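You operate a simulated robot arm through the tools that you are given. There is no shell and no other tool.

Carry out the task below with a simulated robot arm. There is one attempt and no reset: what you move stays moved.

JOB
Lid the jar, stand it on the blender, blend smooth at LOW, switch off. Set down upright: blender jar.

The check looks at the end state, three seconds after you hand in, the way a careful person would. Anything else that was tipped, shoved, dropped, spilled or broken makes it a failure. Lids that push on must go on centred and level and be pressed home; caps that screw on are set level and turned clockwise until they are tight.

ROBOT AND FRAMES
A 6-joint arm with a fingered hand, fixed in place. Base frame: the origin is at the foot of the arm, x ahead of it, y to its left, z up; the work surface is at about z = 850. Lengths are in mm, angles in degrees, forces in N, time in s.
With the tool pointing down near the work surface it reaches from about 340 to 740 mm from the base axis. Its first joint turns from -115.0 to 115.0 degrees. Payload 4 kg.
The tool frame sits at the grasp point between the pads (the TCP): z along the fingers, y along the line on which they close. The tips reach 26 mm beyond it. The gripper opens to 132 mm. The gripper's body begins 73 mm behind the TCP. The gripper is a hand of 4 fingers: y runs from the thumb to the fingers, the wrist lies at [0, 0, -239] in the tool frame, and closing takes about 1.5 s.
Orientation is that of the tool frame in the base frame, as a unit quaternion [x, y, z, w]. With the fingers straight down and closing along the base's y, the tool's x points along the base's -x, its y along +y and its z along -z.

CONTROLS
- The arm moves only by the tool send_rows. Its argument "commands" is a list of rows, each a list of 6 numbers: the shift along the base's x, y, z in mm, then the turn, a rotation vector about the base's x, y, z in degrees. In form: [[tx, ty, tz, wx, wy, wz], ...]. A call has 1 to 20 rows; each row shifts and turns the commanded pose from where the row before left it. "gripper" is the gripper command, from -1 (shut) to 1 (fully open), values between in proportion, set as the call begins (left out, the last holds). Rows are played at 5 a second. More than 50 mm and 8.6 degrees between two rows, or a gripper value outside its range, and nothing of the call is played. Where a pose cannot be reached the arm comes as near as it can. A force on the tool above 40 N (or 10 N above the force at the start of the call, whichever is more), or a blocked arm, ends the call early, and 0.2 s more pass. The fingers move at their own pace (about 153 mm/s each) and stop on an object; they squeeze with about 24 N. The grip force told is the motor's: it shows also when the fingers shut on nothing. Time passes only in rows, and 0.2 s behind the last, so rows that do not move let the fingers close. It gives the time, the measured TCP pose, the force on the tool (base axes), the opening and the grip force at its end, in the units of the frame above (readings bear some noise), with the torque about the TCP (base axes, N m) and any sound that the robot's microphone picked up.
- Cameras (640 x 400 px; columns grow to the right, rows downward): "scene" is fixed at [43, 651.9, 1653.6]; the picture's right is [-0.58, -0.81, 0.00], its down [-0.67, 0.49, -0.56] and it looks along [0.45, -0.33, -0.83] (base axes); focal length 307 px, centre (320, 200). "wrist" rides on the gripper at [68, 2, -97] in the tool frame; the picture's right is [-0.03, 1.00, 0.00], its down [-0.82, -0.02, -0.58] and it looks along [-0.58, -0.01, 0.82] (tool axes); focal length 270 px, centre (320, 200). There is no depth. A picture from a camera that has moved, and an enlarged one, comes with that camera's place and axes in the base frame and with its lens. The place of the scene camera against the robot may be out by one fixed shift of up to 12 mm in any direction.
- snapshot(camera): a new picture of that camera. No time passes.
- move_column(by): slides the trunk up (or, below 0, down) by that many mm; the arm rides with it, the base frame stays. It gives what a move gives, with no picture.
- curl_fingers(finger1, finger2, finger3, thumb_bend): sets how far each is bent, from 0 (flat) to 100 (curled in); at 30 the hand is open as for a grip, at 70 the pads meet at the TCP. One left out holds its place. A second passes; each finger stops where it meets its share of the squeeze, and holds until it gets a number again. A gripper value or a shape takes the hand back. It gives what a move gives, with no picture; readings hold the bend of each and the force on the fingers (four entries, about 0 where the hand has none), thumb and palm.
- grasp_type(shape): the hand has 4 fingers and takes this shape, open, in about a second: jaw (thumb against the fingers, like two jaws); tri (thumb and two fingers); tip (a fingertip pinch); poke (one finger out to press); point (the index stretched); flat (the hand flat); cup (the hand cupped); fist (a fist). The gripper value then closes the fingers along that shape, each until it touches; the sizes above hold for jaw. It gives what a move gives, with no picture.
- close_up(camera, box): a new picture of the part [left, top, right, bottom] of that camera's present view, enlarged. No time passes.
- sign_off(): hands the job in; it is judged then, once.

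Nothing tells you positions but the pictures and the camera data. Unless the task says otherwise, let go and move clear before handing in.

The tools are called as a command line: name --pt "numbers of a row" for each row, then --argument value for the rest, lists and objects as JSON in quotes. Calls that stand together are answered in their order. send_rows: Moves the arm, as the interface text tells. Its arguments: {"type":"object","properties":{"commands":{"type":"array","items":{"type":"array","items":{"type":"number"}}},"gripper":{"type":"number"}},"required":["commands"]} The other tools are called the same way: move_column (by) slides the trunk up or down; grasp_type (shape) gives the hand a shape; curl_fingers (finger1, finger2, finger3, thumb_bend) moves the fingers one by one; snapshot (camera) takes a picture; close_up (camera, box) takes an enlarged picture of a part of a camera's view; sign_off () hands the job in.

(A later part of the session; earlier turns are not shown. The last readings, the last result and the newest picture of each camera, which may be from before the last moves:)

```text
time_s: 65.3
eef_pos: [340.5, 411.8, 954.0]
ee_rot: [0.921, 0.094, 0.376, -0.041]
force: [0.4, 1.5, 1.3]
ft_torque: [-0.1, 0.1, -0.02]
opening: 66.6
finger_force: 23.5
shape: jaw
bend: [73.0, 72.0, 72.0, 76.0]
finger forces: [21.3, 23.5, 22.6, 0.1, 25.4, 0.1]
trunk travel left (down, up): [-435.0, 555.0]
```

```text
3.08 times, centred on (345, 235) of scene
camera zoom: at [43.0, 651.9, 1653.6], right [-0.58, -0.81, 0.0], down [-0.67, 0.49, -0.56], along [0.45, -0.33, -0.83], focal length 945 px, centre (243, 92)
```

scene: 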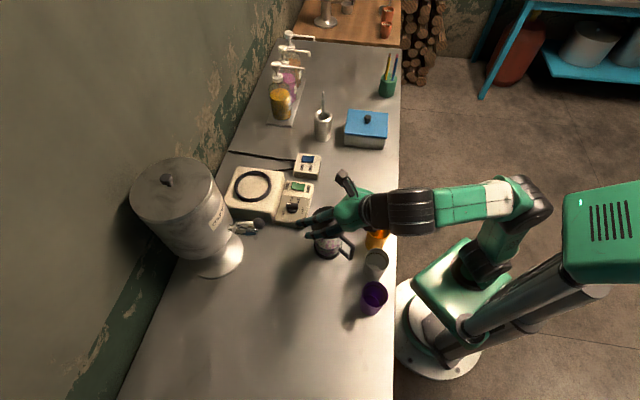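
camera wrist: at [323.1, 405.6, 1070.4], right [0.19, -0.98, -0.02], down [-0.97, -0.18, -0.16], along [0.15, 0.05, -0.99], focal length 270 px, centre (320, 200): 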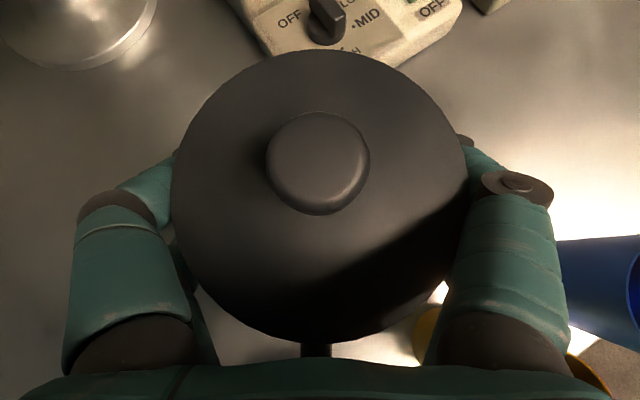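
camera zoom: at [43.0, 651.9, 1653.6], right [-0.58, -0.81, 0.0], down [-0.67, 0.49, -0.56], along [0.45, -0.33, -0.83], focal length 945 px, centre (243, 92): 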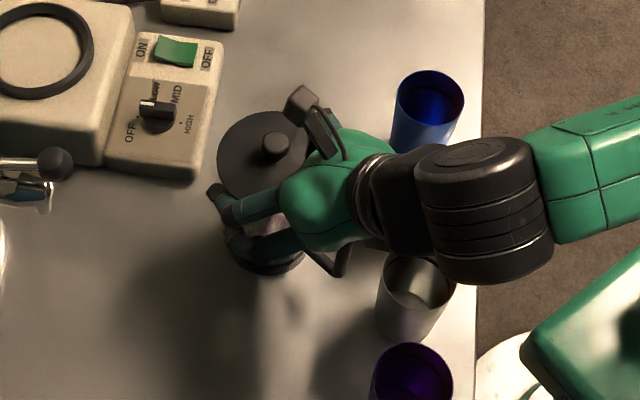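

All four fingers grip the jar at 21–25 N. I'll lift gently.

send_rows --pt "0 0 3 0 0 0" --pt "0 0 5 0 0 0" --pt "0 0 8 0 0 0" --pt "0 0 0 0 0 0"

close_up --camera "scene" --box '[270, 170, 420, 300]'

snapshot --camera "wrist"

```text
time_s: 66.3
eef_pos: [341.6, 409.9, 968.8]
ee_rot: [0.921, 0.094, 0.376, -0.039]
force: [-1.0, 0.2, -3.9]
ft_torque: [-0.02, -0.04, -0.01]
opening: 66.7
finger_force: 23.4
shape: jaw
bend: [73.0, 72.0, 72.0, 76.0]
finger forces: [20.4, 24.5, 22.5, 0.1, 24.3, 0.0]
trunk travel left (down, up): [-435.0, 555.0]
```

```text
3.08 times, centred on (345, 235) of scene
camera zoom: at [43.0, 651.9, 1653.6], right [-0.58, -0.81, 0.0], down [-0.67, 0.49, -0.56], along [0.45, -0.33, -0.83], focal length 945 px, centre (243, 92)
```

zoom: 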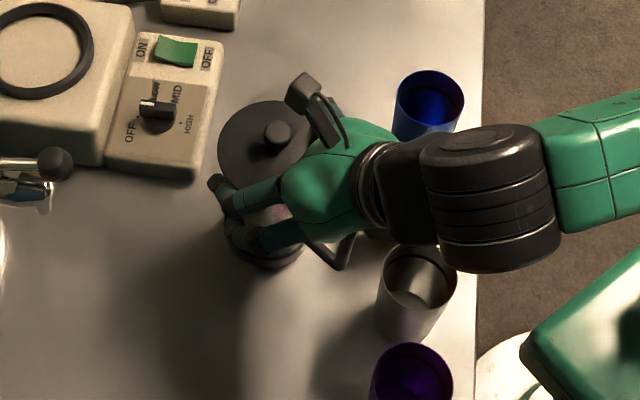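

```text
taken
camera wrist: at [323.1, 405.0, 1085.9], right [0.19, -0.98, -0.02], down [-0.97, -0.18, -0.16], along [0.15, 0.05, -0.99], focal length 270 px, centre (320, 200)
```

wrist: 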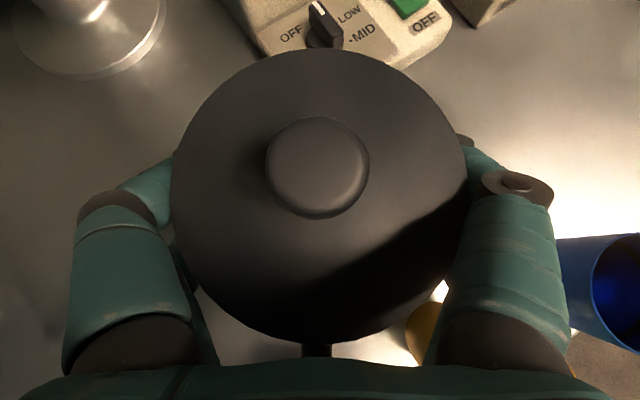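

The jar lifts cleanly, about 4 N with no slip. I'll raise it above the ring height and move toward the blender, keeping clear of the dispenser tap.

send_rows --pt "0 0 15 0 0 0" --pt "0 0 20 0 0 0" --pt "0 0 20 0 0 0" --pt "0 0 20 0 0 0" --pt "0 0 15 0 0 0" --pt "15 1 5 0 0 0" --pt "25 3 0 0 0 0" --pt "25 4 0 0 0 0" --pt "25 4 0 0 0 0" --pt "25 5 0 0 0 0" --pt "15 3 0 0 0 0" --pt "0 0 0 0 0 0"

snapshot --camera "wrist"

snapshot --camera "scene"

```text
time_s: 68.9
eef_pos: [472.6, 430.5, 1063.8]
ee_rot: [0.921, 0.095, 0.376, -0.039]
force: [0.4, 0.0, -4.4]
ft_torque: [0.02, -0.03, 0.02]
opening: 66.3
finger_force: 24.0
shape: jaw
bend: [73.0, 72.0, 72.0, 76.0]
finger forces: [21.0, 24.2, 22.6, 0.1, 24.0, 0.0]
trunk travel left (down, up): [-435.0, 555.0]
```

```text
taken
camera wrist: at [454.0, 424.0, 1181.2], right [0.19, -0.98, -0.02], down [-0.97, -0.18, -0.16], along [0.15, 0.05, -0.99], focal length 270 px, centre (320, 200)
```

wrist: 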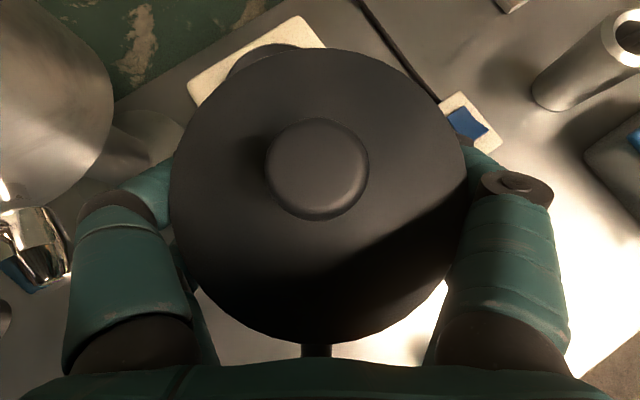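

```text
taken
```

scene: 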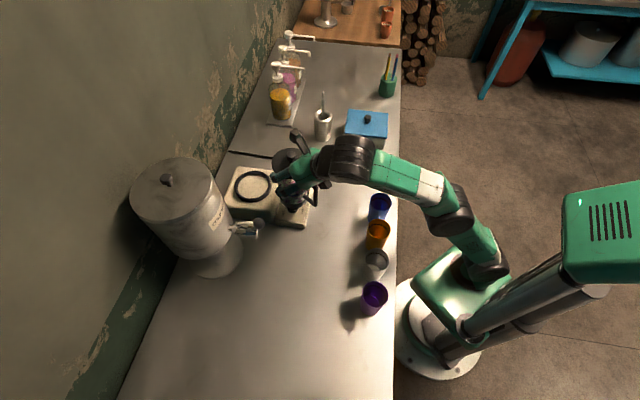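

I need a more precise ring position before lowering, so I'll shift the held jar aside until the wrist camera sees the ring unobstructed.

send_rows --pt "13 -25 0 0 0 0" --pt "13 -25 0 0 0 0" --pt "13 -26 0 0 0 0" --pt "14 -26 0 0 0 0" --pt "14 -26 0 0 0 0" --pt "0 0 0 0 0 0"

snapshot --camera "wrist"

close_up --camera "scene" --box '[220, 130, 380, 240]'

```text
time_s: 70.3
eef_pos: [537.3, 302.9, 1063.7]
ee_rot: [0.921, 0.096, 0.376, -0.042]
force: [-0.6, 0.4, -3.8]
ft_torque: [-0.01, -0.07, 0.0]
opening: 66.5
finger_force: 24.2
shape: jaw
bend: [73.0, 72.0, 72.0, 76.0]
finger forces: [20.7, 24.5, 22.8, 0.1, 23.9, 0.0]
trunk travel left (down, up): [-435.0, 555.0]
```

```text
taken
camera wrist: at [519.9, 297.6, 1180.8], right [0.19, -0.98, -0.02], down [-0.97, -0.18, -0.16], along [0.15, 0.05, -0.99], focal length 270 px, centre (320, 200)
```

wrist: 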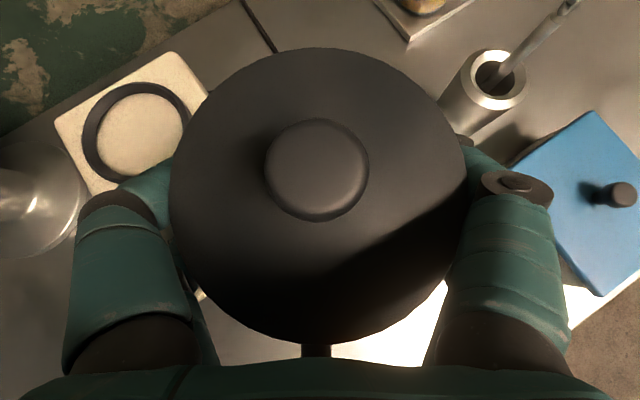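

```text
3.64 times, centred on (300, 185) of scene
camera zoom: at [43.0, 651.9, 1653.6], right [-0.58, -0.81, 0.0], down [-0.67, 0.49, -0.56], along [0.45, -0.33, -0.83], focal length 1117 px, centre (393, 254)
```

zoom: 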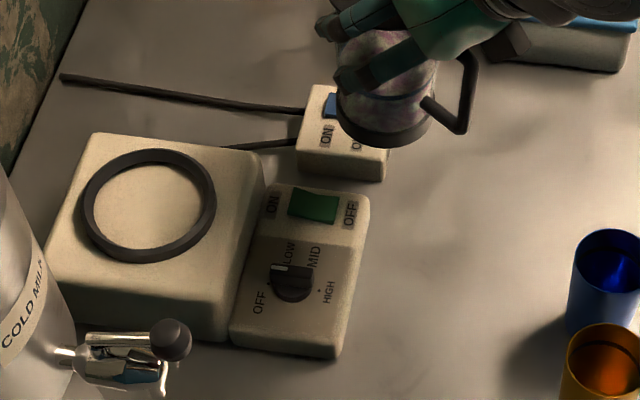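

close_up --camera "wrist" --box '[50, 40, 220, 200]'

close_up --camera "scene" --box '[225, 160, 290, 220]'

close_up --camera "scene" --box '[295, 130, 355, 175]'

```text
2.50 times, centred on (135, 120) of wrist
camera zoom: at [519.9, 297.6, 1180.8], right [0.19, -0.98, -0.02], down [-0.97, -0.18, -0.16], along [0.15, 0.05, -0.99], focal length 676 px, centre (782, 400)
```

zoom: 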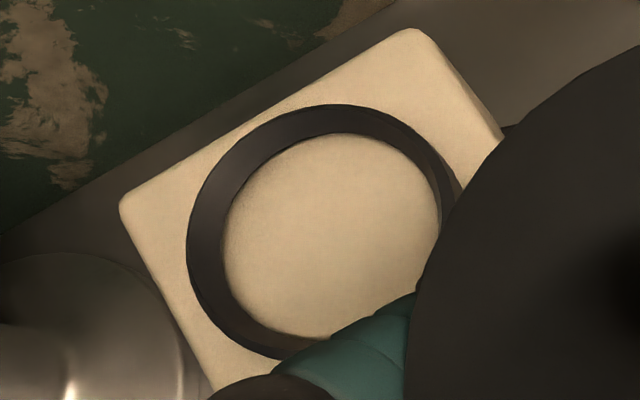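

```text
6.67 times, centred on (258, 190) of scene
camera zoom: at [43.0, 651.9, 1653.6], right [-0.58, -0.81, 0.0], down [-0.67, 0.49, -0.56], along [0.45, -0.33, -0.83], focal length 2048 px, centre (737, 267)
```

zoom: 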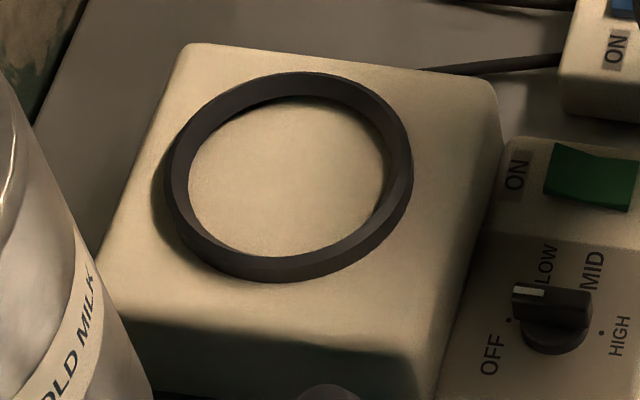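

```text
8.89 times, centred on (325, 152) of scene
camera zoom: at [43.0, 651.9, 1653.6], right [-0.58, -0.81, 0.0], down [-0.67, 0.49, -0.56], along [0.45, -0.33, -0.83], focal length 2731 px, centre (276, 622)
```

zoom: 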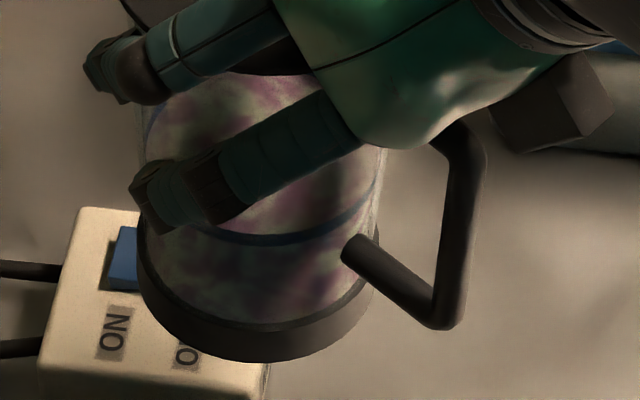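

Triangulating from several wrist views puts the ring centre at about (591, 501) and its mid-height at z≈930. The jar axis coincides with the TCP, with perhaps a 2° backward tilt. I'll move over the ring and trim the tilt.

send_rows --pt "5 15 2 0 0 0" --pt "7 25 0 0 0 0" --pt "7 25 0 0 0 0" --pt "7 25 0 0 0 0" --pt "7 25 0 -0.2 0.75 0" --pt "7 25 0 -0.2 0.75 0" --pt "5 20 0 0 0 0" --pt "0 0 0 0 0 0"

snapshot --camera "scene"

close_up --camera "scene" --box '[220, 130, 320, 230]'

snapshot --camera "wrist"

```text
time_s: 72.1
eef_pos: [534.5, 431.3, 1026.3]
ee_rot: [0.925, 0.093, 0.367, -0.04]
force: [-7.9, -17.8, 16.9]
ft_torque: [-1.21, 0.03, -0.21]
opening: 63.8
finger_force: 23.9
shape: jaw
bend: [73.0, 72.0, 73.0, 76.0]
finger forces: [25.4, 27.4, 21.8, 0.0, 20.6, 0.0]
out of reach, approached as far as the arm can: row 4, 5, 6, 7
trunk travel left (down, up): [-435.0, 555.0]
```

```text
taken
```

scene: 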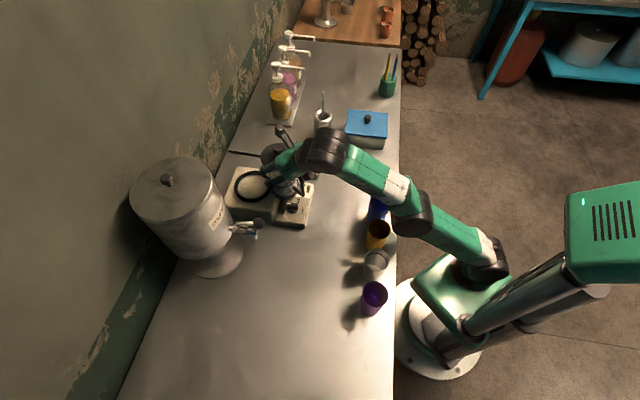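

```text
4.00 times, centred on (270, 180) of scene
camera zoom: at [43.0, 651.9, 1653.6], right [-0.58, -0.81, 0.0], down [-0.67, 0.49, -0.56], along [0.45, -0.33, -0.83], focal length 1229 px, centre (520, 280)
```

zoom: 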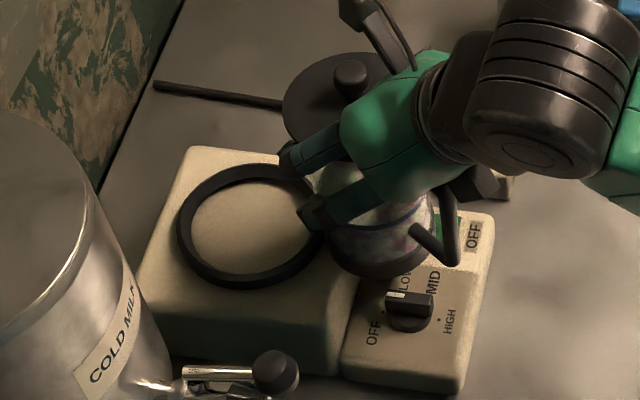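

```text
taken
camera wrist: at [519.4, 424.9, 1144.5], right [0.18, -0.98, -0.02], down [-0.97, -0.18, -0.14], along [0.13, 0.05, -0.99], focal length 270 px, centre (320, 200)
```

wrist: 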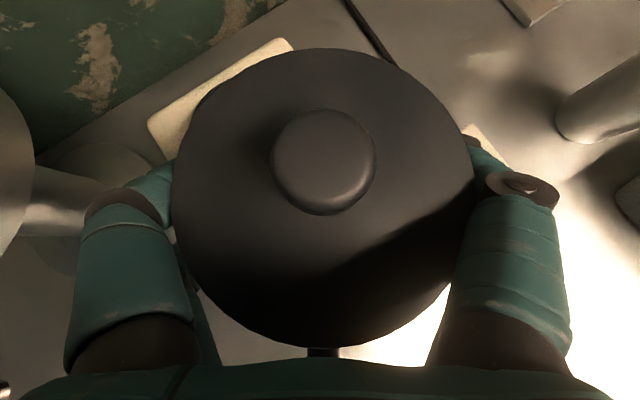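

The arm hit its reach limit and sagged, pressing the jar against the blender at about 18 N. I'll back off sideways at once, then raise the trunk.

send_rows --pt "-1 -4 0 0 0 0" --pt "-1 -4 1 0 0 0" --pt "0 0 0 0 0 0"

move_column --by 45

close_up --camera "scene" --box '[220, 130, 320, 230]'

snapshot --camera "wrist"

```text
time_s: 72.9
eef_pos: [531.1, 425.3, 1031.7]
ee_rot: [0.925, 0.094, 0.367, -0.04]
force: [0.2, -0.3, -4.8]
ft_torque: [0.0, -0.04, 0.01]
opening: 64.2
finger_force: 24.3
shape: jaw
bend: [73.0, 72.0, 72.0, 76.0]
finger forces: [22.4, 25.5, 24.8, 0.0, 24.2, 0.1]
trunk travel left (down, up): [-435.0, 555.0]
```

```text
time_s: 73.8
eef_pos: [537.3, 427.7, 1068.0]
ee_rot: [0.926, 0.095, 0.363, -0.037]
force: [0.6, -0.1, -4.1]
ft_torque: [0.04, 0.0, -0.03]
opening: 64.1
finger_force: 23.6
shape: jaw
bend: [73.0, 72.0, 72.0, 76.0]
finger forces: [22.2, 25.3, 24.5, 0.0, 24.5, 0.0]
trunk travel left (down, up): [-480.0, 510.0]
```

```text
4.00 times, centred on (270, 180) of scene
camera zoom: at [43.0, 651.9, 1653.6], right [-0.58, -0.81, 0.0], down [-0.67, 0.49, -0.56], along [0.45, -0.33, -0.83], focal length 1229 px, centre (520, 280)
```

zoom: 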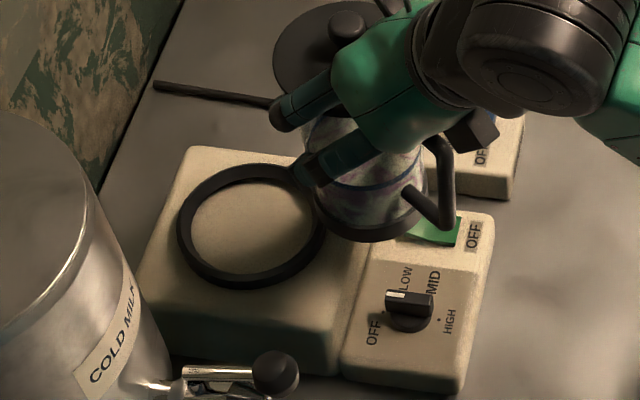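

```text
taken
camera wrist: at [522.2, 423.2, 1185.7], right [0.19, -0.98, -0.02], down [-0.97, -0.18, -0.13], along [0.12, 0.04, -0.99], focal length 270 px, centre (320, 200)
```

wrist: 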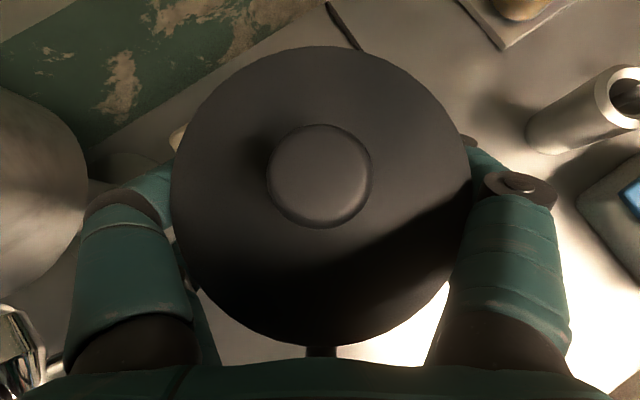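

The blender base has not moved and the jar is still held. I'll check its tilt in the hand.

close_up --camera "scene" --box '[275, 120, 345, 200]'

```text
5.00 times, centred on (310, 160) of scene
camera zoom: at [43.0, 651.9, 1653.6], right [-0.58, -0.81, 0.0], down [-0.67, 0.49, -0.56], along [0.45, -0.33, -0.83], focal length 1536 px, centre (370, 400)
```

zoom: 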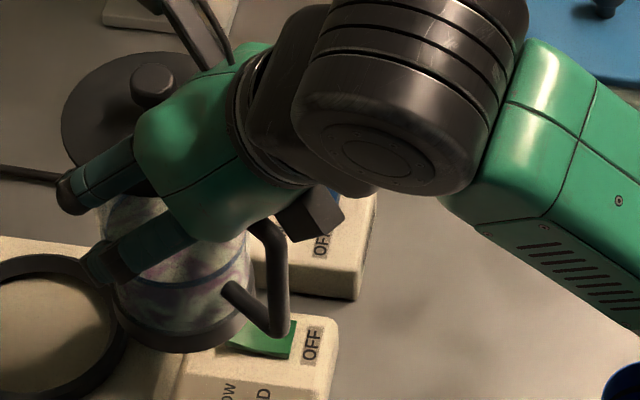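

The tilt is only about 1°. From the reach data the shoulder is now too low for the far placement, so I'll raise the trunk in steps while lowering the arm to compensate.

move_column --by 100

send_rows --pt "0 0 -15 0 0 0" --pt "0 0 -25 0 0 0" --pt "0 0 -25 0 0 0" --pt "0 0 -20 0 0 0" --pt "0 0 0 0 0 0"

move_column --by 90

send_rows --pt "0 0 -15 0 0 0" --pt "0 0 -25 0 0 0" --pt "0 0 -25 0 0 0" --pt "0 0 -20 0 0 0" --pt "0 0 0 0 0 0"

snapshot --camera "wrist"

```text
time_s: 75.1
eef_pos: [537.6, 428.3, 1167.7]
ee_rot: [0.926, 0.095, 0.363, -0.038]
force: [-0.6, 0.3, -3.2]
ft_torque: [0.05, -0.07, 0.01]
opening: 64.4
finger_force: 24.1
shape: jaw
bend: [73.0, 72.0, 72.0, 76.0]
finger forces: [22.1, 25.4, 24.4, 0.0, 24.4, 0.0]
trunk travel left (down, up): [-580.0, 410.0]
```

```text
time_s: 76.3
eef_pos: [563.9, 460.3, 1116.6]
ee_rot: [0.927, 0.095, 0.362, -0.037]
force: [0.0, -0.5, -3.5]
ft_torque: [-0.03, -0.05, 0.01]
opening: 64.0
finger_force: 23.9
shape: jaw
bend: [73.0, 72.0, 72.0, 76.0]
finger forces: [22.1, 25.5, 24.5, 0.1, 24.2, 0.0]
out of reach, approached as far as the arm can: row 1, 2, 3, 4
trunk travel left (down, up): [-580.0, 410.0]
```

```text
time_s: 77.5
eef_pos: [564.5, 460.0, 1207.6]
ee_rot: [0.927, 0.095, 0.361, -0.037]
force: [0.6, -0.2, -3.5]
ft_torque: [0.0, -0.03, 0.0]
opening: 64.3
finger_force: 23.6
shape: jaw
bend: [73.0, 72.0, 72.0, 76.0]
finger forces: [22.1, 25.4, 24.5, 0.0, 24.2, 0.0]
trunk travel left (down, up): [-670.0, 320.0]
```

```text
time_s: 78.7
eef_pos: [587.7, 491.1, 1148.3]
ee_rot: [0.927, 0.096, 0.36, -0.036]
force: [-0.1, 0.2, -2.9]
ft_torque: [-0.01, -0.02, 0.01]
opening: 64.2
finger_force: 24.4
shape: jaw
bend: [73.0, 72.0, 72.0, 76.0]
finger forces: [22.2, 25.3, 24.5, 0.1, 24.1, 0.0]
out of reach, approached as far as the arm can: row 1, 2, 3, 4
trunk travel left (down, up): [-670.0, 320.0]
```

```text
taken
camera wrist: at [574.2, 486.1, 1267.3], right [0.18, -0.98, -0.02], down [-0.98, -0.18, -0.13], along [0.12, 0.04, -0.99], focal length 270 px, centre (320, 200)
```

wrist: 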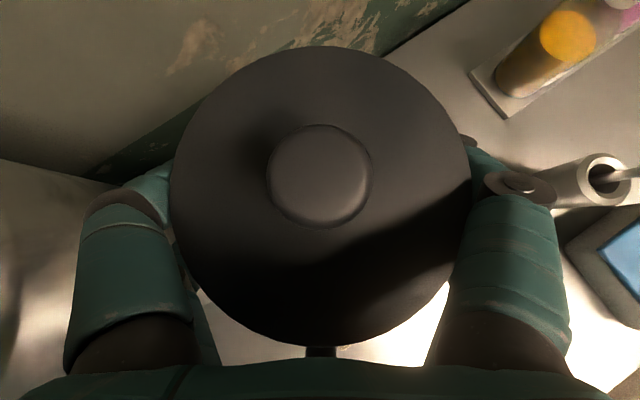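

The arm is at full stretch, which makes it track badly. I'll pull it inward a little to bend the elbow, then raise the trunk more.

send_rows --pt "-8 -7 0 0 0 0" --pt "-12 -10 -5 0 0 0" --pt "0 0 0 0 0 0"

```text
time_s: 79.5
eef_pos: [579.7, 490.9, 1158.0]
ee_rot: [0.927, 0.095, 0.361, -0.037]
force: [-0.2, -0.7, -4.5]
ft_torque: [-0.01, -0.02, -0.02]
opening: 64.3
finger_force: 23.4
shape: jaw
bend: [73.0, 72.0, 72.0, 76.0]
finger forces: [22.2, 25.4, 24.4, 0.1, 24.2, 0.0]
out of reach, approached as far as the arm can: row 1, 2
trunk travel left (down, up): [-670.0, 320.0]
```

snapshot --camera "scene"

```text
taken
```

scene: 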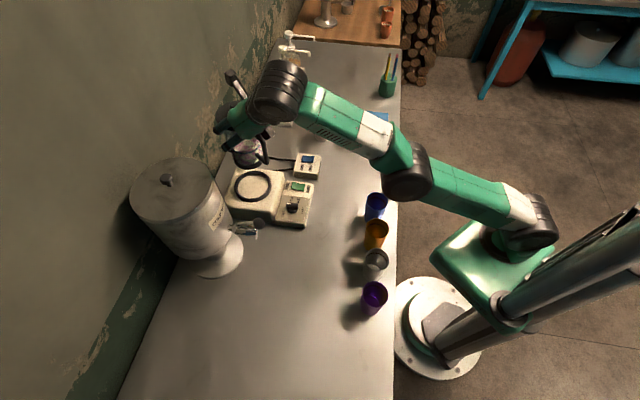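

send_rows --pt "-30 -30 -20 0 0 0" --pt "0 0 0 0 0 0"

```text
time_s: 80.1
eef_pos: [581.0, 490.0, 1157.3]
ee_rot: [0.927, 0.094, 0.362, -0.036]
force: [-0.1, 0.5, -4.4]
ft_torque: [0.03, -0.03, -0.03]
opening: 64.0
finger_force: 23.5
shape: jaw
bend: [73.0, 72.0, 72.0, 76.0]
finger forces: [22.2, 25.3, 24.5, 0.1, 24.1, 0.1]
out of reach, approached as far as the arm can: row 1
trunk travel left (down, up): [-670.0, 320.0]
```

send_rows --pt "-10 -10 25 0 0 0" --pt "0 0 0 0 0 0"

snapshot --camera "scene"

```text
time_s: 80.7
eef_pos: [570.8, 479.4, 1182.5]
ee_rot: [0.927, 0.095, 0.361, -0.036]
force: [-0.6, -0.3, -4.8]
ft_torque: [-0.01, -0.06, 0.0]
opening: 64.3
finger_force: 24.2
shape: jaw
bend: [73.0, 72.0, 72.0, 76.0]
finger forces: [22.2, 25.3, 24.5, 0.0, 24.1, 0.2]
trunk travel left (down, up): [-670.0, 320.0]
```

```text
taken
```

scene: 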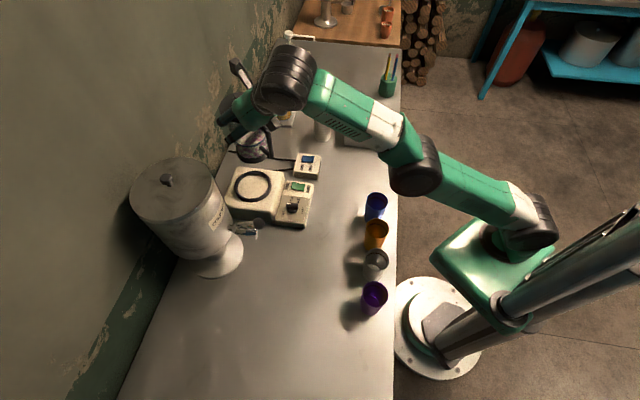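

The arm slides along its maximum-reach surface, and vertical trunk moves keep it exact. I'll put the jar over the ring along that surface, then lower it straight down with the trunk only.

send_rows --pt "7 7 -15 0 0 0" --pt "7 7 -16 0 0 0" --pt "0 0 0 0 0 0"

snapshot --camera "scene"

```text
time_s: 81.5
eef_pos: [586.1, 494.9, 1151.7]
ee_rot: [0.927, 0.095, 0.361, -0.036]
force: [0.0, 0.2, -4.0]
ft_torque: [0.06, 0.02, 0.02]
opening: 64.3
finger_force: 23.5
shape: jaw
bend: [73.0, 72.0, 72.0, 76.0]
finger forces: [22.2, 25.2, 24.6, 0.0, 24.1, 0.1]
trunk travel left (down, up): [-670.0, 320.0]
```

```text
taken
```

scene: 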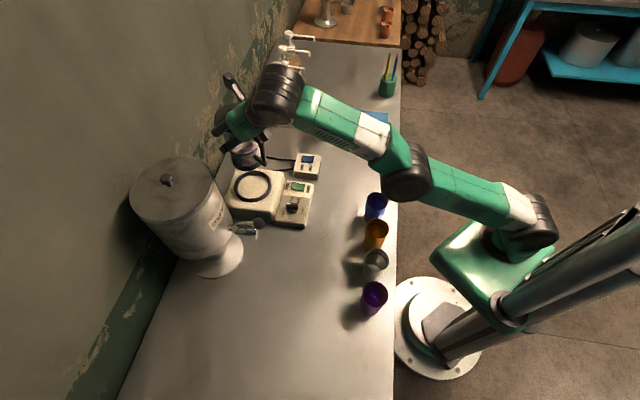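

send_rows --pt "2.7 3.1 -7 0 0 0" --pt "2.7 3.0 -7 0 0 0" --pt "0 0 0 0 0 0"

snapshot --camera "wrist"

close_up --camera "scene" --box '[190, 60, 330, 220]'

```text
time_s: 82.3
eef_pos: [590.0, 500.3, 1135.6]
ee_rot: [0.927, 0.095, 0.361, -0.037]
force: [0.7, -0.1, -2.9]
ft_torque: [0.02, 0.0, -0.01]
opening: 64.3
finger_force: 23.9
shape: jaw
bend: [73.0, 72.0, 72.0, 76.0]
finger forces: [22.2, 25.3, 24.6, 0.0, 24.0, 0.0]
trunk travel left (down, up): [-670.0, 320.0]
```

```text
taken
camera wrist: at [576.3, 496.4, 1253.3], right [0.18, -0.98, -0.02], down [-0.98, -0.18, -0.13], along [0.12, 0.04, -0.99], focal length 270 px, centre (320, 200)
```

wrist: 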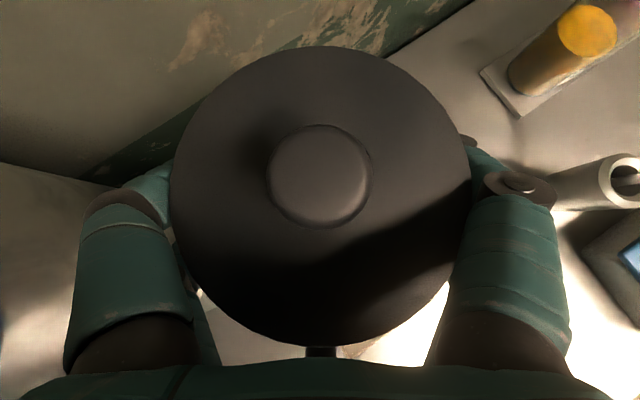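

```text
2.50 times, centred on (260, 140) of scene
camera zoom: at [43.0, 651.9, 1653.6], right [-0.58, -0.81, 0.0], down [-0.67, 0.49, -0.56], along [0.45, -0.33, -0.83], focal length 768 px, centre (470, 350)
```

zoom: 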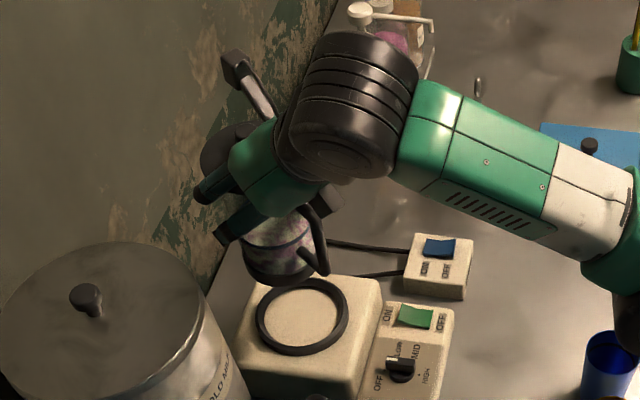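

The hand's left knuckles would come too close to the dispenser can at this azimuth. I'll swing the hand and jar toward azimuth 43° about the jar axis, rising along the reach surface.

send_rows --pt "-1 -1 12 0 0 6" --pt "-1 -1 12 0 0 6" --pt "0 0 0 0 0 0"

```text
time_s: 83.1
eef_pos: [590.3, 502.4, 1162.3]
ee_rot: [0.912, 0.192, 0.355, -0.074]
force: [0.4, -0.6, -4.2]
ft_torque: [0.02, -0.04, 0.01]
opening: 64.2
finger_force: 23.8
shape: jaw
bend: [73.0, 72.0, 72.0, 76.0]
finger forces: [22.4, 25.3, 24.6, 0.1, 23.9, 0.0]
out of reach, approached as far as the arm can: row 2
trunk travel left (down, up): [-670.0, 320.0]
```

send_rows --pt "-1 -1 12 0 0 5" --pt "-1 -1 12 0 0 5" --pt "0 0 0 0 0 0"

```text
time_s: 83.9
eef_pos: [588.6, 499.1, 1186.9]
ee_rot: [0.891, 0.271, 0.348, -0.106]
force: [0.3, -0.8, -3.5]
ft_torque: [0.05, -0.01, 0.01]
opening: 64.3
finger_force: 24.1
shape: jaw
bend: [73.0, 72.0, 72.0, 76.0]
finger forces: [22.2, 25.3, 24.8, 0.0, 23.9, 0.0]
trunk travel left (down, up): [-670.0, 320.0]
```

send_rows --pt "0 0 4 0 0 4.5" --pt "0 0 0 0 0 4.5" --pt "0 0 -6 0 0 0" --pt "0 0 0 0 0 0"

snapshot --camera "scene"

snapshot --camera "wrist"

```text
time_s: 84.9
eef_pos: [588.2, 498.4, 1185.9]
ee_rot: [0.868, 0.34, 0.338, -0.132]
force: [0.3, 0.6, -4.2]
ft_torque: [0.02, -0.01, -0.01]
opening: 64.2
finger_force: 24.1
shape: jaw
bend: [73.0, 72.0, 72.0, 76.0]
finger forces: [22.3, 25.3, 24.7, 0.0, 23.8, 0.1]
trunk travel left (down, up): [-670.0, 320.0]
```

```text
taken
```

scene: 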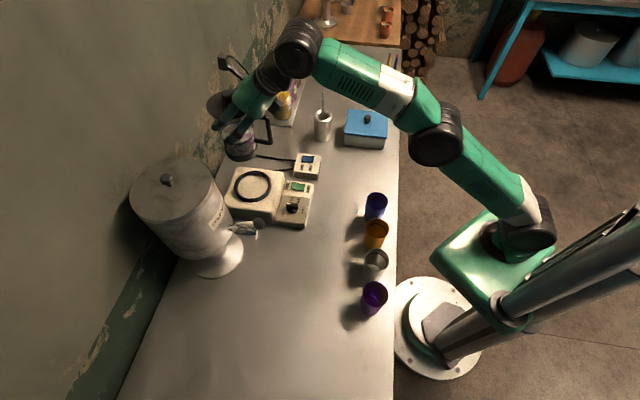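

```text
taken
camera wrist: at [578.6, 488.3, 1302.5], right [0.66, -0.75, -0.02], down [-0.74, -0.66, -0.13], along [0.08, 0.1, -0.99], focal length 270 px, centre (320, 200)
```

wrist: 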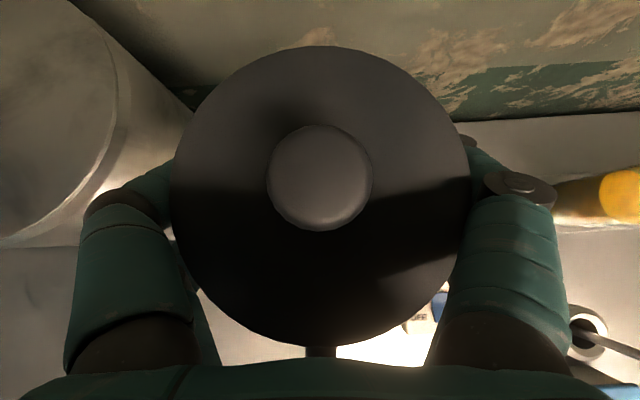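

The elbow has come free and tracking is good again. I'll rotate 10° more for extra clearance from the can, centre on the ring, and then lower with the trunk.

send_rows --pt "1.5 1.3 0 0 0 5" --pt "1.5 1.3 0 0 0 5" --pt "0 0 0 0 0 0"

move_column --by -80

snapshot --camera "wrist"

close_up --camera "scene" --box '[190, 90, 330, 230]'

```text
time_s: 85.7
eef_pos: [590.7, 500.3, 1183.3]
ee_rot: [0.834, 0.414, 0.325, -0.162]
force: [0.5, -0.2, -3.8]
ft_torque: [0.03, -0.03, -0.01]
opening: 64.3
finger_force: 24.7
shape: jaw
bend: [73.0, 72.0, 72.0, 76.0]
finger forces: [22.4, 25.1, 24.9, 0.0, 23.7, 0.1]
trunk travel left (down, up): [-670.0, 320.0]
```

```text
time_s: 86.9
eef_pos: [591.7, 499.9, 1103.1]
ee_rot: [0.835, 0.414, 0.326, -0.161]
force: [0.4, 0.3, -2.7]
ft_torque: [0.0, -0.02, -0.01]
opening: 64.4
finger_force: 23.9
shape: jaw
bend: [73.0, 72.0, 72.0, 76.0]
finger forces: [22.4, 25.2, 24.9, 0.0, 23.7, 0.1]
trunk travel left (down, up): [-590.0, 400.0]
```

```text
taken
camera wrist: at [582.4, 487.6, 1221.0], right [0.78, -0.62, -0.02], down [-0.62, -0.78, -0.13], along [0.07, 0.11, -0.99], focal length 270 px, centre (320, 200)
```

wrist: 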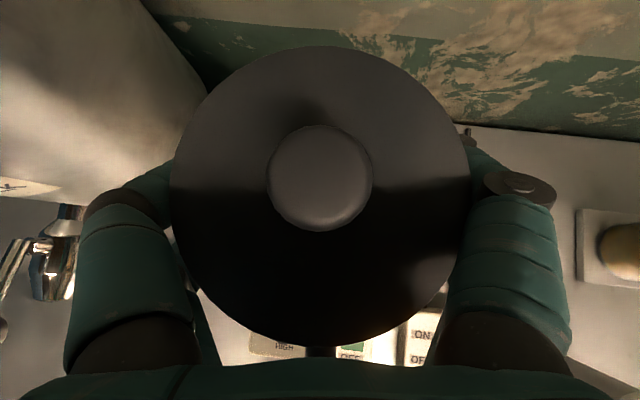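

```text
2.86 times, centred on (260, 160) of scene
camera zoom: at [43.0, 651.9, 1653.6], right [-0.58, -0.81, 0.0], down [-0.67, 0.49, -0.56], along [0.45, -0.33, -0.83], focal length 878 px, centre (491, 314)
```

zoom: 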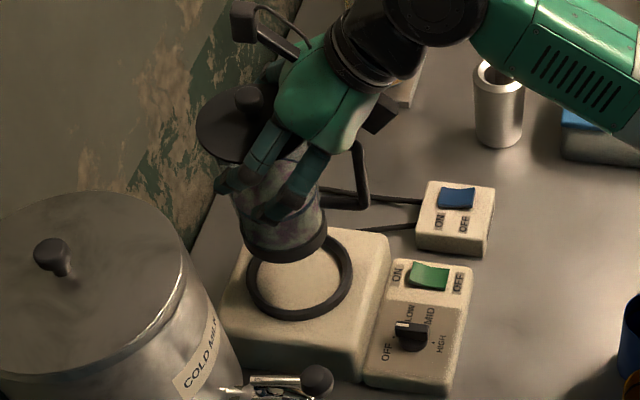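

close_up --camera "scene" --box '[230, 140, 290, 210]'

```text
5.71 times, centred on (260, 175) of scene
camera zoom: at [43.0, 651.9, 1653.6], right [-0.58, -0.81, 0.0], down [-0.67, 0.49, -0.56], along [0.45, -0.33, -0.83], focal length 1756 px, centre (663, 343)
```

zoom: 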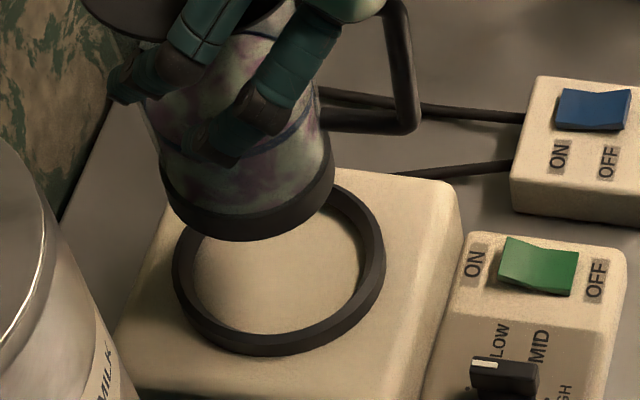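

move_column --by -45

close_up --camera "scene" --box '[230, 150, 290, 220]'

snapshot --camera "wrist"

```text
time_s: 87.8
eef_pos: [590.5, 500.8, 1058.9]
ee_rot: [0.835, 0.414, 0.326, -0.161]
force: [0.6, -0.2, -3.5]
ft_torque: [0.05, 0.03, 0.01]
opening: 64.2
finger_force: 24.2
shape: jaw
bend: [73.0, 72.0, 72.0, 76.0]
finger forces: [22.4, 25.2, 24.8, 0.1, 23.7, 0.0]
trunk travel left (down, up): [-545.0, 445.0]
```

```text
5.71 times, centred on (260, 185) of scene
camera zoom: at [43.0, 651.9, 1653.6], right [-0.58, -0.81, 0.0], down [-0.67, 0.49, -0.56], along [0.45, -0.33, -0.83], focal length 1756 px, centre (663, 286)
```

zoom: 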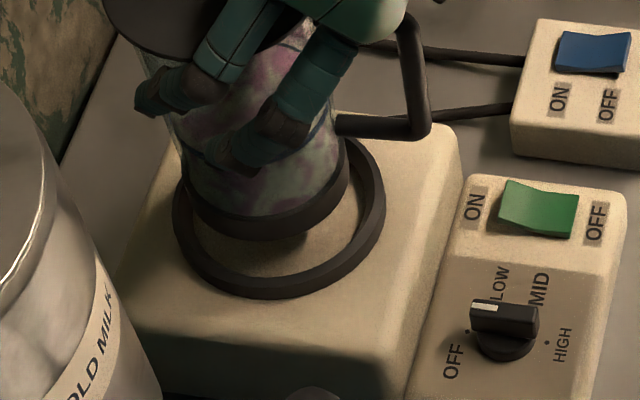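

```text
taken
camera wrist: at [582.4, 487.6, 1176.0], right [0.78, -0.62, -0.02], down [-0.62, -0.78, -0.13], along [0.07, 0.11, -0.99], focal length 270 px, centre (320, 200)
```

wrist: 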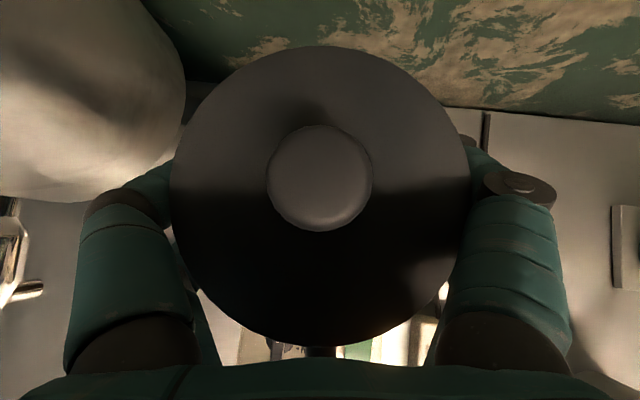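

close_up --camera "scene" --box '[238, 165, 278, 205]'

```text
10.00 times, centred on (258, 185) of scene
camera zoom: at [43.0, 651.9, 1653.6], right [-0.58, -0.81, 0.0], down [-0.67, 0.49, -0.56], along [0.45, -0.33, -0.83], focal length 3072 px, centre (940, 350)
```

zoom: 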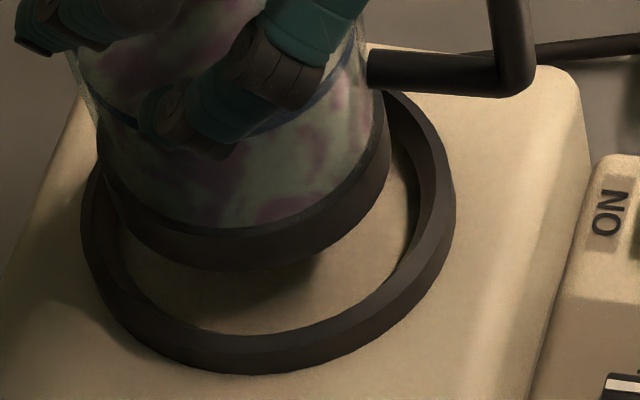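

I measure about 1° of back-tilt and a couple of mm of x offset relative to the ring. I'll trim both and lower to just above the ring, where parallax is small.

send_rows --pt "-1.5 0.8 0 -0.8 0.6 0" --pt "0 0 -5 0 0 0" --pt "0 0 -5 0 0 0" --pt "0 0 0 0 0 0"

close_up --camera "scene" --box '[238, 165, 278, 205]'

```text
time_s: 88.8
eef_pos: [586.4, 500.0, 1046.2]
ee_rot: [0.838, 0.415, 0.319, -0.158]
force: [0.6, -0.6, -3.7]
ft_torque: [0.03, 0.01, 0.0]
opening: 63.7
finger_force: 23.7
shape: jaw
bend: [73.0, 72.0, 72.0, 76.0]
finger forces: [22.6, 25.1, 24.8, 0.1, 23.5, 0.0]
out of reach, approached as far as the arm can: row 1
trunk travel left (down, up): [-545.0, 445.0]
```

```text
10.00 times, centred on (258, 185) of scene
camera zoom: at [43.0, 651.9, 1653.6], right [-0.58, -0.81, 0.0], down [-0.67, 0.49, -0.56], along [0.45, -0.33, -0.83], focal length 3072 px, centre (940, 350)
```

zoom: 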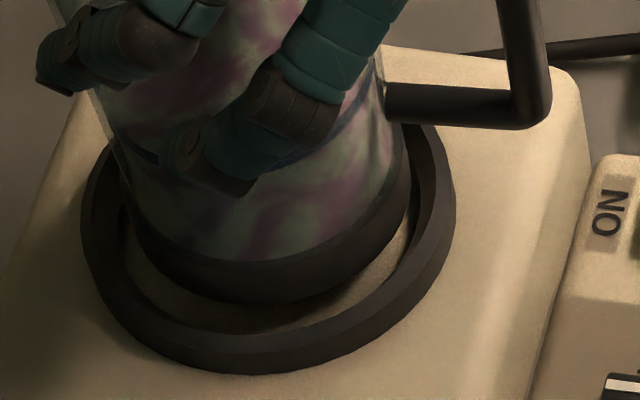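

move_column --by 60

send_rows --pt "0.5 0.7 -15 0 0 0" --pt "0.5 0.7 -15 0 0 0" --pt "0.5 0.7 -15 0 0 0" --pt "0 0 -13 0 0 0" --pt "0 0 0 0 0 0"

close_up --camera "scene" --box '[238, 165, 278, 205]'

```text
time_s: 89.8
eef_pos: [587.1, 499.9, 1105.8]
ee_rot: [0.838, 0.415, 0.317, -0.157]
force: [0.0, 0.6, -3.4]
ft_torque: [0.04, 0.02, 0.01]
opening: 64.0
finger_force: 23.8
shape: jaw
bend: [73.0, 72.0, 72.0, 76.0]
finger forces: [22.4, 25.1, 24.8, 0.1, 23.6, 0.1]
trunk travel left (down, up): [-605.0, 385.0]
```

```text
time_s: 91.0
eef_pos: [588.1, 501.1, 1047.3]
ee_rot: [0.838, 0.415, 0.318, -0.157]
force: [0.5, 0.2, -3.7]
ft_torque: [0.0, -0.05, -0.01]
opening: 64.3
finger_force: 24.0
shape: jaw
bend: [73.0, 72.0, 72.0, 76.0]
finger forces: [22.7, 25.1, 24.8, 0.1, 23.3, 0.0]
trunk travel left (down, up): [-605.0, 385.0]
```

```text
10.00 times, centred on (258, 185) of scene
camera zoom: at [43.0, 651.9, 1653.6], right [-0.58, -0.81, 0.0], down [-0.67, 0.49, -0.56], along [0.45, -0.33, -0.83], focal length 3072 px, centre (940, 350)
```

zoom: 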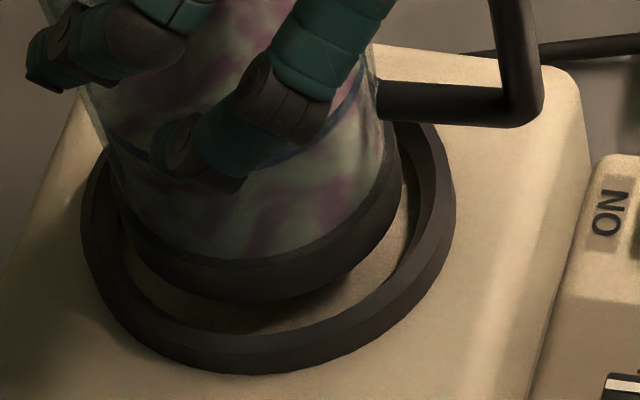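

The left-right alignment is now good. I'll apply a small forward-back trim and lower in small steps, watching the force.

send_rows --pt "-1.2 0.9 -3 0 0 0" --pt "0 0 -3 0 0 0" --pt "0 0 -2 0 0 0" --pt "0 0 0 0 0 0"

close_up --camera "scene" --box '[238, 165, 278, 205]'

```text
time_s: 92.0
eef_pos: [587.5, 502.0, 1039.7]
ee_rot: [0.838, 0.415, 0.318, -0.158]
force: [-0.6, 0.4, -3.7]
ft_torque: [0.02, -0.04, 0.01]
opening: 64.1
finger_force: 24.0
shape: jaw
bend: [73.0, 72.0, 72.0, 76.0]
finger forces: [22.7, 25.1, 24.9, 0.1, 23.2, 0.0]
trunk travel left (down, up): [-605.0, 385.0]
```

```text
10.00 times, centred on (258, 185) of scene
camera zoom: at [43.0, 651.9, 1653.6], right [-0.58, -0.81, 0.0], down [-0.67, 0.49, -0.56], along [0.45, -0.33, -0.83], focal length 3072 px, centre (940, 350)
```

zoom: 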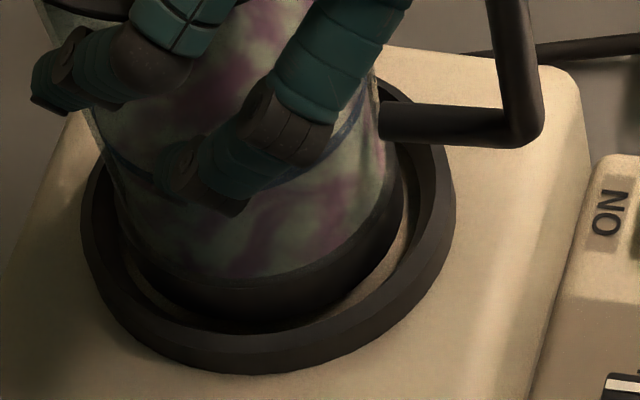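

send_rows --pt "0 0 -2 0 0 0" --pt "0 0 -2 0 0 0" --pt "0 0 0 0 0 0"

send_rows --pt "0 0 -2 0 0 0" --pt "0 0 -2 0 0 0" --pt "0 0 0 0 0 0"

close_up --camera "scene" --box '[238, 165, 278, 205]'

```text
time_s: 92.8
eef_pos: [587.6, 503.1, 1035.7]
ee_rot: [0.838, 0.414, 0.318, -0.158]
force: [-0.8, 0.4, -4.4]
ft_torque: [0.0, -0.04, -0.02]
opening: 63.7
finger_force: 24.1
shape: jaw
bend: [73.0, 72.0, 72.0, 76.0]
finger forces: [22.6, 25.0, 24.8, 0.0, 23.2, 0.1]
trunk travel left (down, up): [-605.0, 385.0]
```

```text
time_s: 93.6
eef_pos: [587.2, 502.5, 1030.5]
ee_rot: [0.838, 0.415, 0.319, -0.158]
force: [0.9, -0.1, -4.0]
ft_torque: [-0.02, -0.03, -0.01]
opening: 64.4
finger_force: 24.4
shape: jaw
bend: [73.0, 72.0, 72.0, 76.0]
finger forces: [22.5, 25.2, 24.8, 0.0, 23.2, 0.0]
trunk travel left (down, up): [-605.0, 385.0]
```

```text
10.00 times, centred on (258, 185) of scene
camera zoom: at [43.0, 651.9, 1653.6], right [-0.58, -0.81, 0.0], down [-0.67, 0.49, -0.56], along [0.45, -0.33, -0.83], focal length 3072 px, centre (940, 350)
```

zoom: 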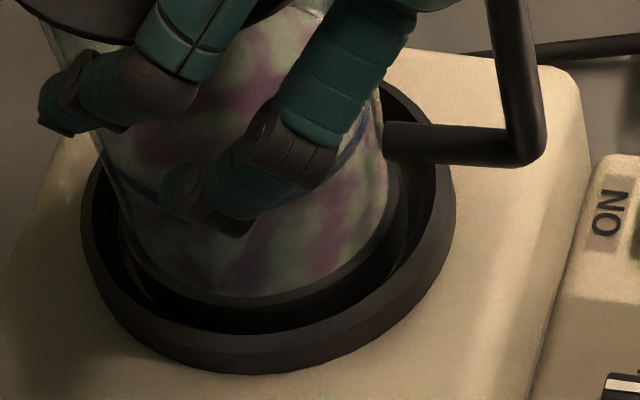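

send_rows --pt "0 0 -2 0 0 0" --pt "0 0 -2 0 0 0" --pt "0 0 0 0 0 0"

send_rows --pt "0 0 -2 0 0 0" --pt "0 0 -1.5 0 0 0" --pt "0 0 0 0 0 0"

close_up --camera "scene" --box '[238, 165, 278, 205]'

```text
time_s: 94.4
eef_pos: [587.5, 503.5, 1028.4]
ee_rot: [0.838, 0.415, 0.319, -0.157]
force: [1.5, 1.0, -1.4]
ft_torque: [-0.08, -0.05, -0.02]
opening: 63.9
finger_force: 23.9
shape: jaw
bend: [73.0, 72.0, 72.0, 76.0]
finger forces: [22.7, 25.1, 24.8, 0.1, 23.4, 0.0]
trunk travel left (down, up): [-605.0, 385.0]
```

```text
time_s: 95.2
eef_pos: [585.6, 502.2, 1025.9]
ee_rot: [0.836, 0.415, 0.322, -0.159]
force: [2.7, 4.3, 12.4]
ft_torque: [-0.19, -0.33, 0.08]
opening: 64.1
finger_force: 24.1
shape: jaw
bend: [73.0, 72.0, 72.0, 76.0]
finger forces: [24.4, 25.0, 24.3, 0.1, 25.7, 0.0]
trunk travel left (down, up): [-605.0, 385.0]
```

```text
10.00 times, centred on (258, 185) of scene
camera zoom: at [43.0, 651.9, 1653.6], right [-0.58, -0.81, 0.0], down [-0.67, 0.49, -0.56], along [0.45, -0.33, -0.83], focal length 3072 px, centre (940, 350)
```

zoom: 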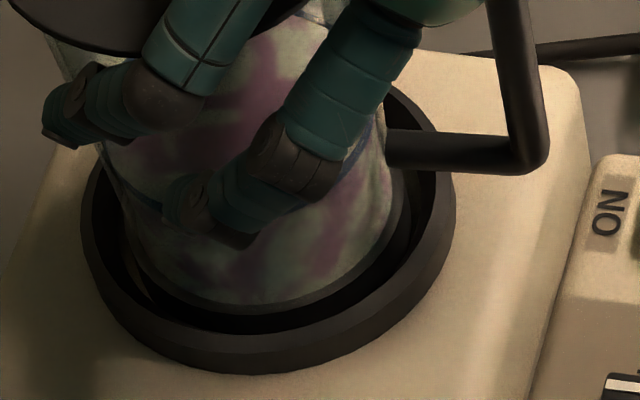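

The jar bottom is on the blender plate at z≈922, inside the ring. I'll relax the downward load and open the fingers.

send_rows --pt "0 0 1.5 0 0 0" --pt "0 0 0 0 0 0"

send_rows --pt "0 0 0 0 0 0" --pt "0 0 0 0 0 0" --pt "0 0 0 0 0 0" --pt "0 0 0 0 0 0" --pt "0 0 0 0 0 0" --gripper 0.85

snapshot --camera "wrist"

close_up --camera "scene" --box '[210, 130, 310, 230]'

```text
time_s: 95.8
eef_pos: [585.6, 503.3, 1027.0]
ee_rot: [0.837, 0.415, 0.32, -0.158]
force: [3.1, 5.1, 15.4]
ft_torque: [-0.18, -0.41, 0.1]
opening: 64.0
finger_force: 24.2
shape: jaw
bend: [73.0, 72.0, 72.0, 76.0]
finger forces: [24.5, 25.3, 24.0, 0.1, 25.4, 0.1]
trunk travel left (down, up): [-605.0, 385.0]
```

```text
time_s: 97.0
eef_pos: [586.9, 504.4, 1025.0]
ee_rot: [0.838, 0.415, 0.318, -0.157]
force: [-0.5, -0.7, -0.3]
ft_torque: [0.0, 0.05, 0.0]
opening: 121.9
finger_force: 0.0
shape: jaw
bend: [44.0, 44.0, 44.0, 31.0]
finger forces: [0.1, 0.1, 0.1, 0.0, 0.0, 0.0]
trunk travel left (down, up): [-605.0, 385.0]
```

```text
taken
camera wrist: at [580.1, 491.9, 1143.3], right [0.78, -0.62, -0.02], down [-0.62, -0.78, -0.11], along [0.06, 0.1, -0.99], focal length 270 px, centre (320, 200)
```

wrist: 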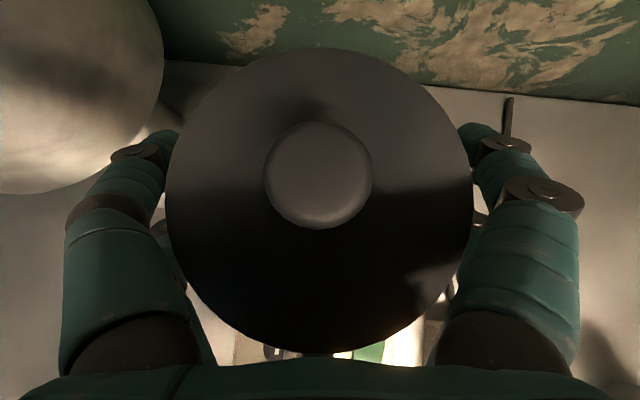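

```text
4.00 times, centred on (260, 180) of scene
camera zoom: at [43.0, 651.9, 1653.6], right [-0.58, -0.81, 0.0], down [-0.67, 0.49, -0.56], along [0.45, -0.33, -0.83], focal length 1229 px, centre (560, 280)
```

zoom: 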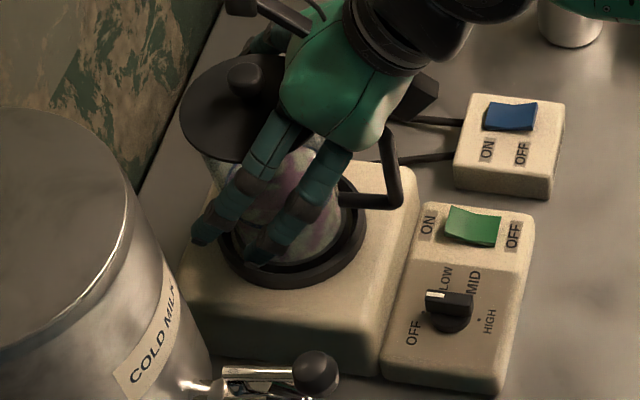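

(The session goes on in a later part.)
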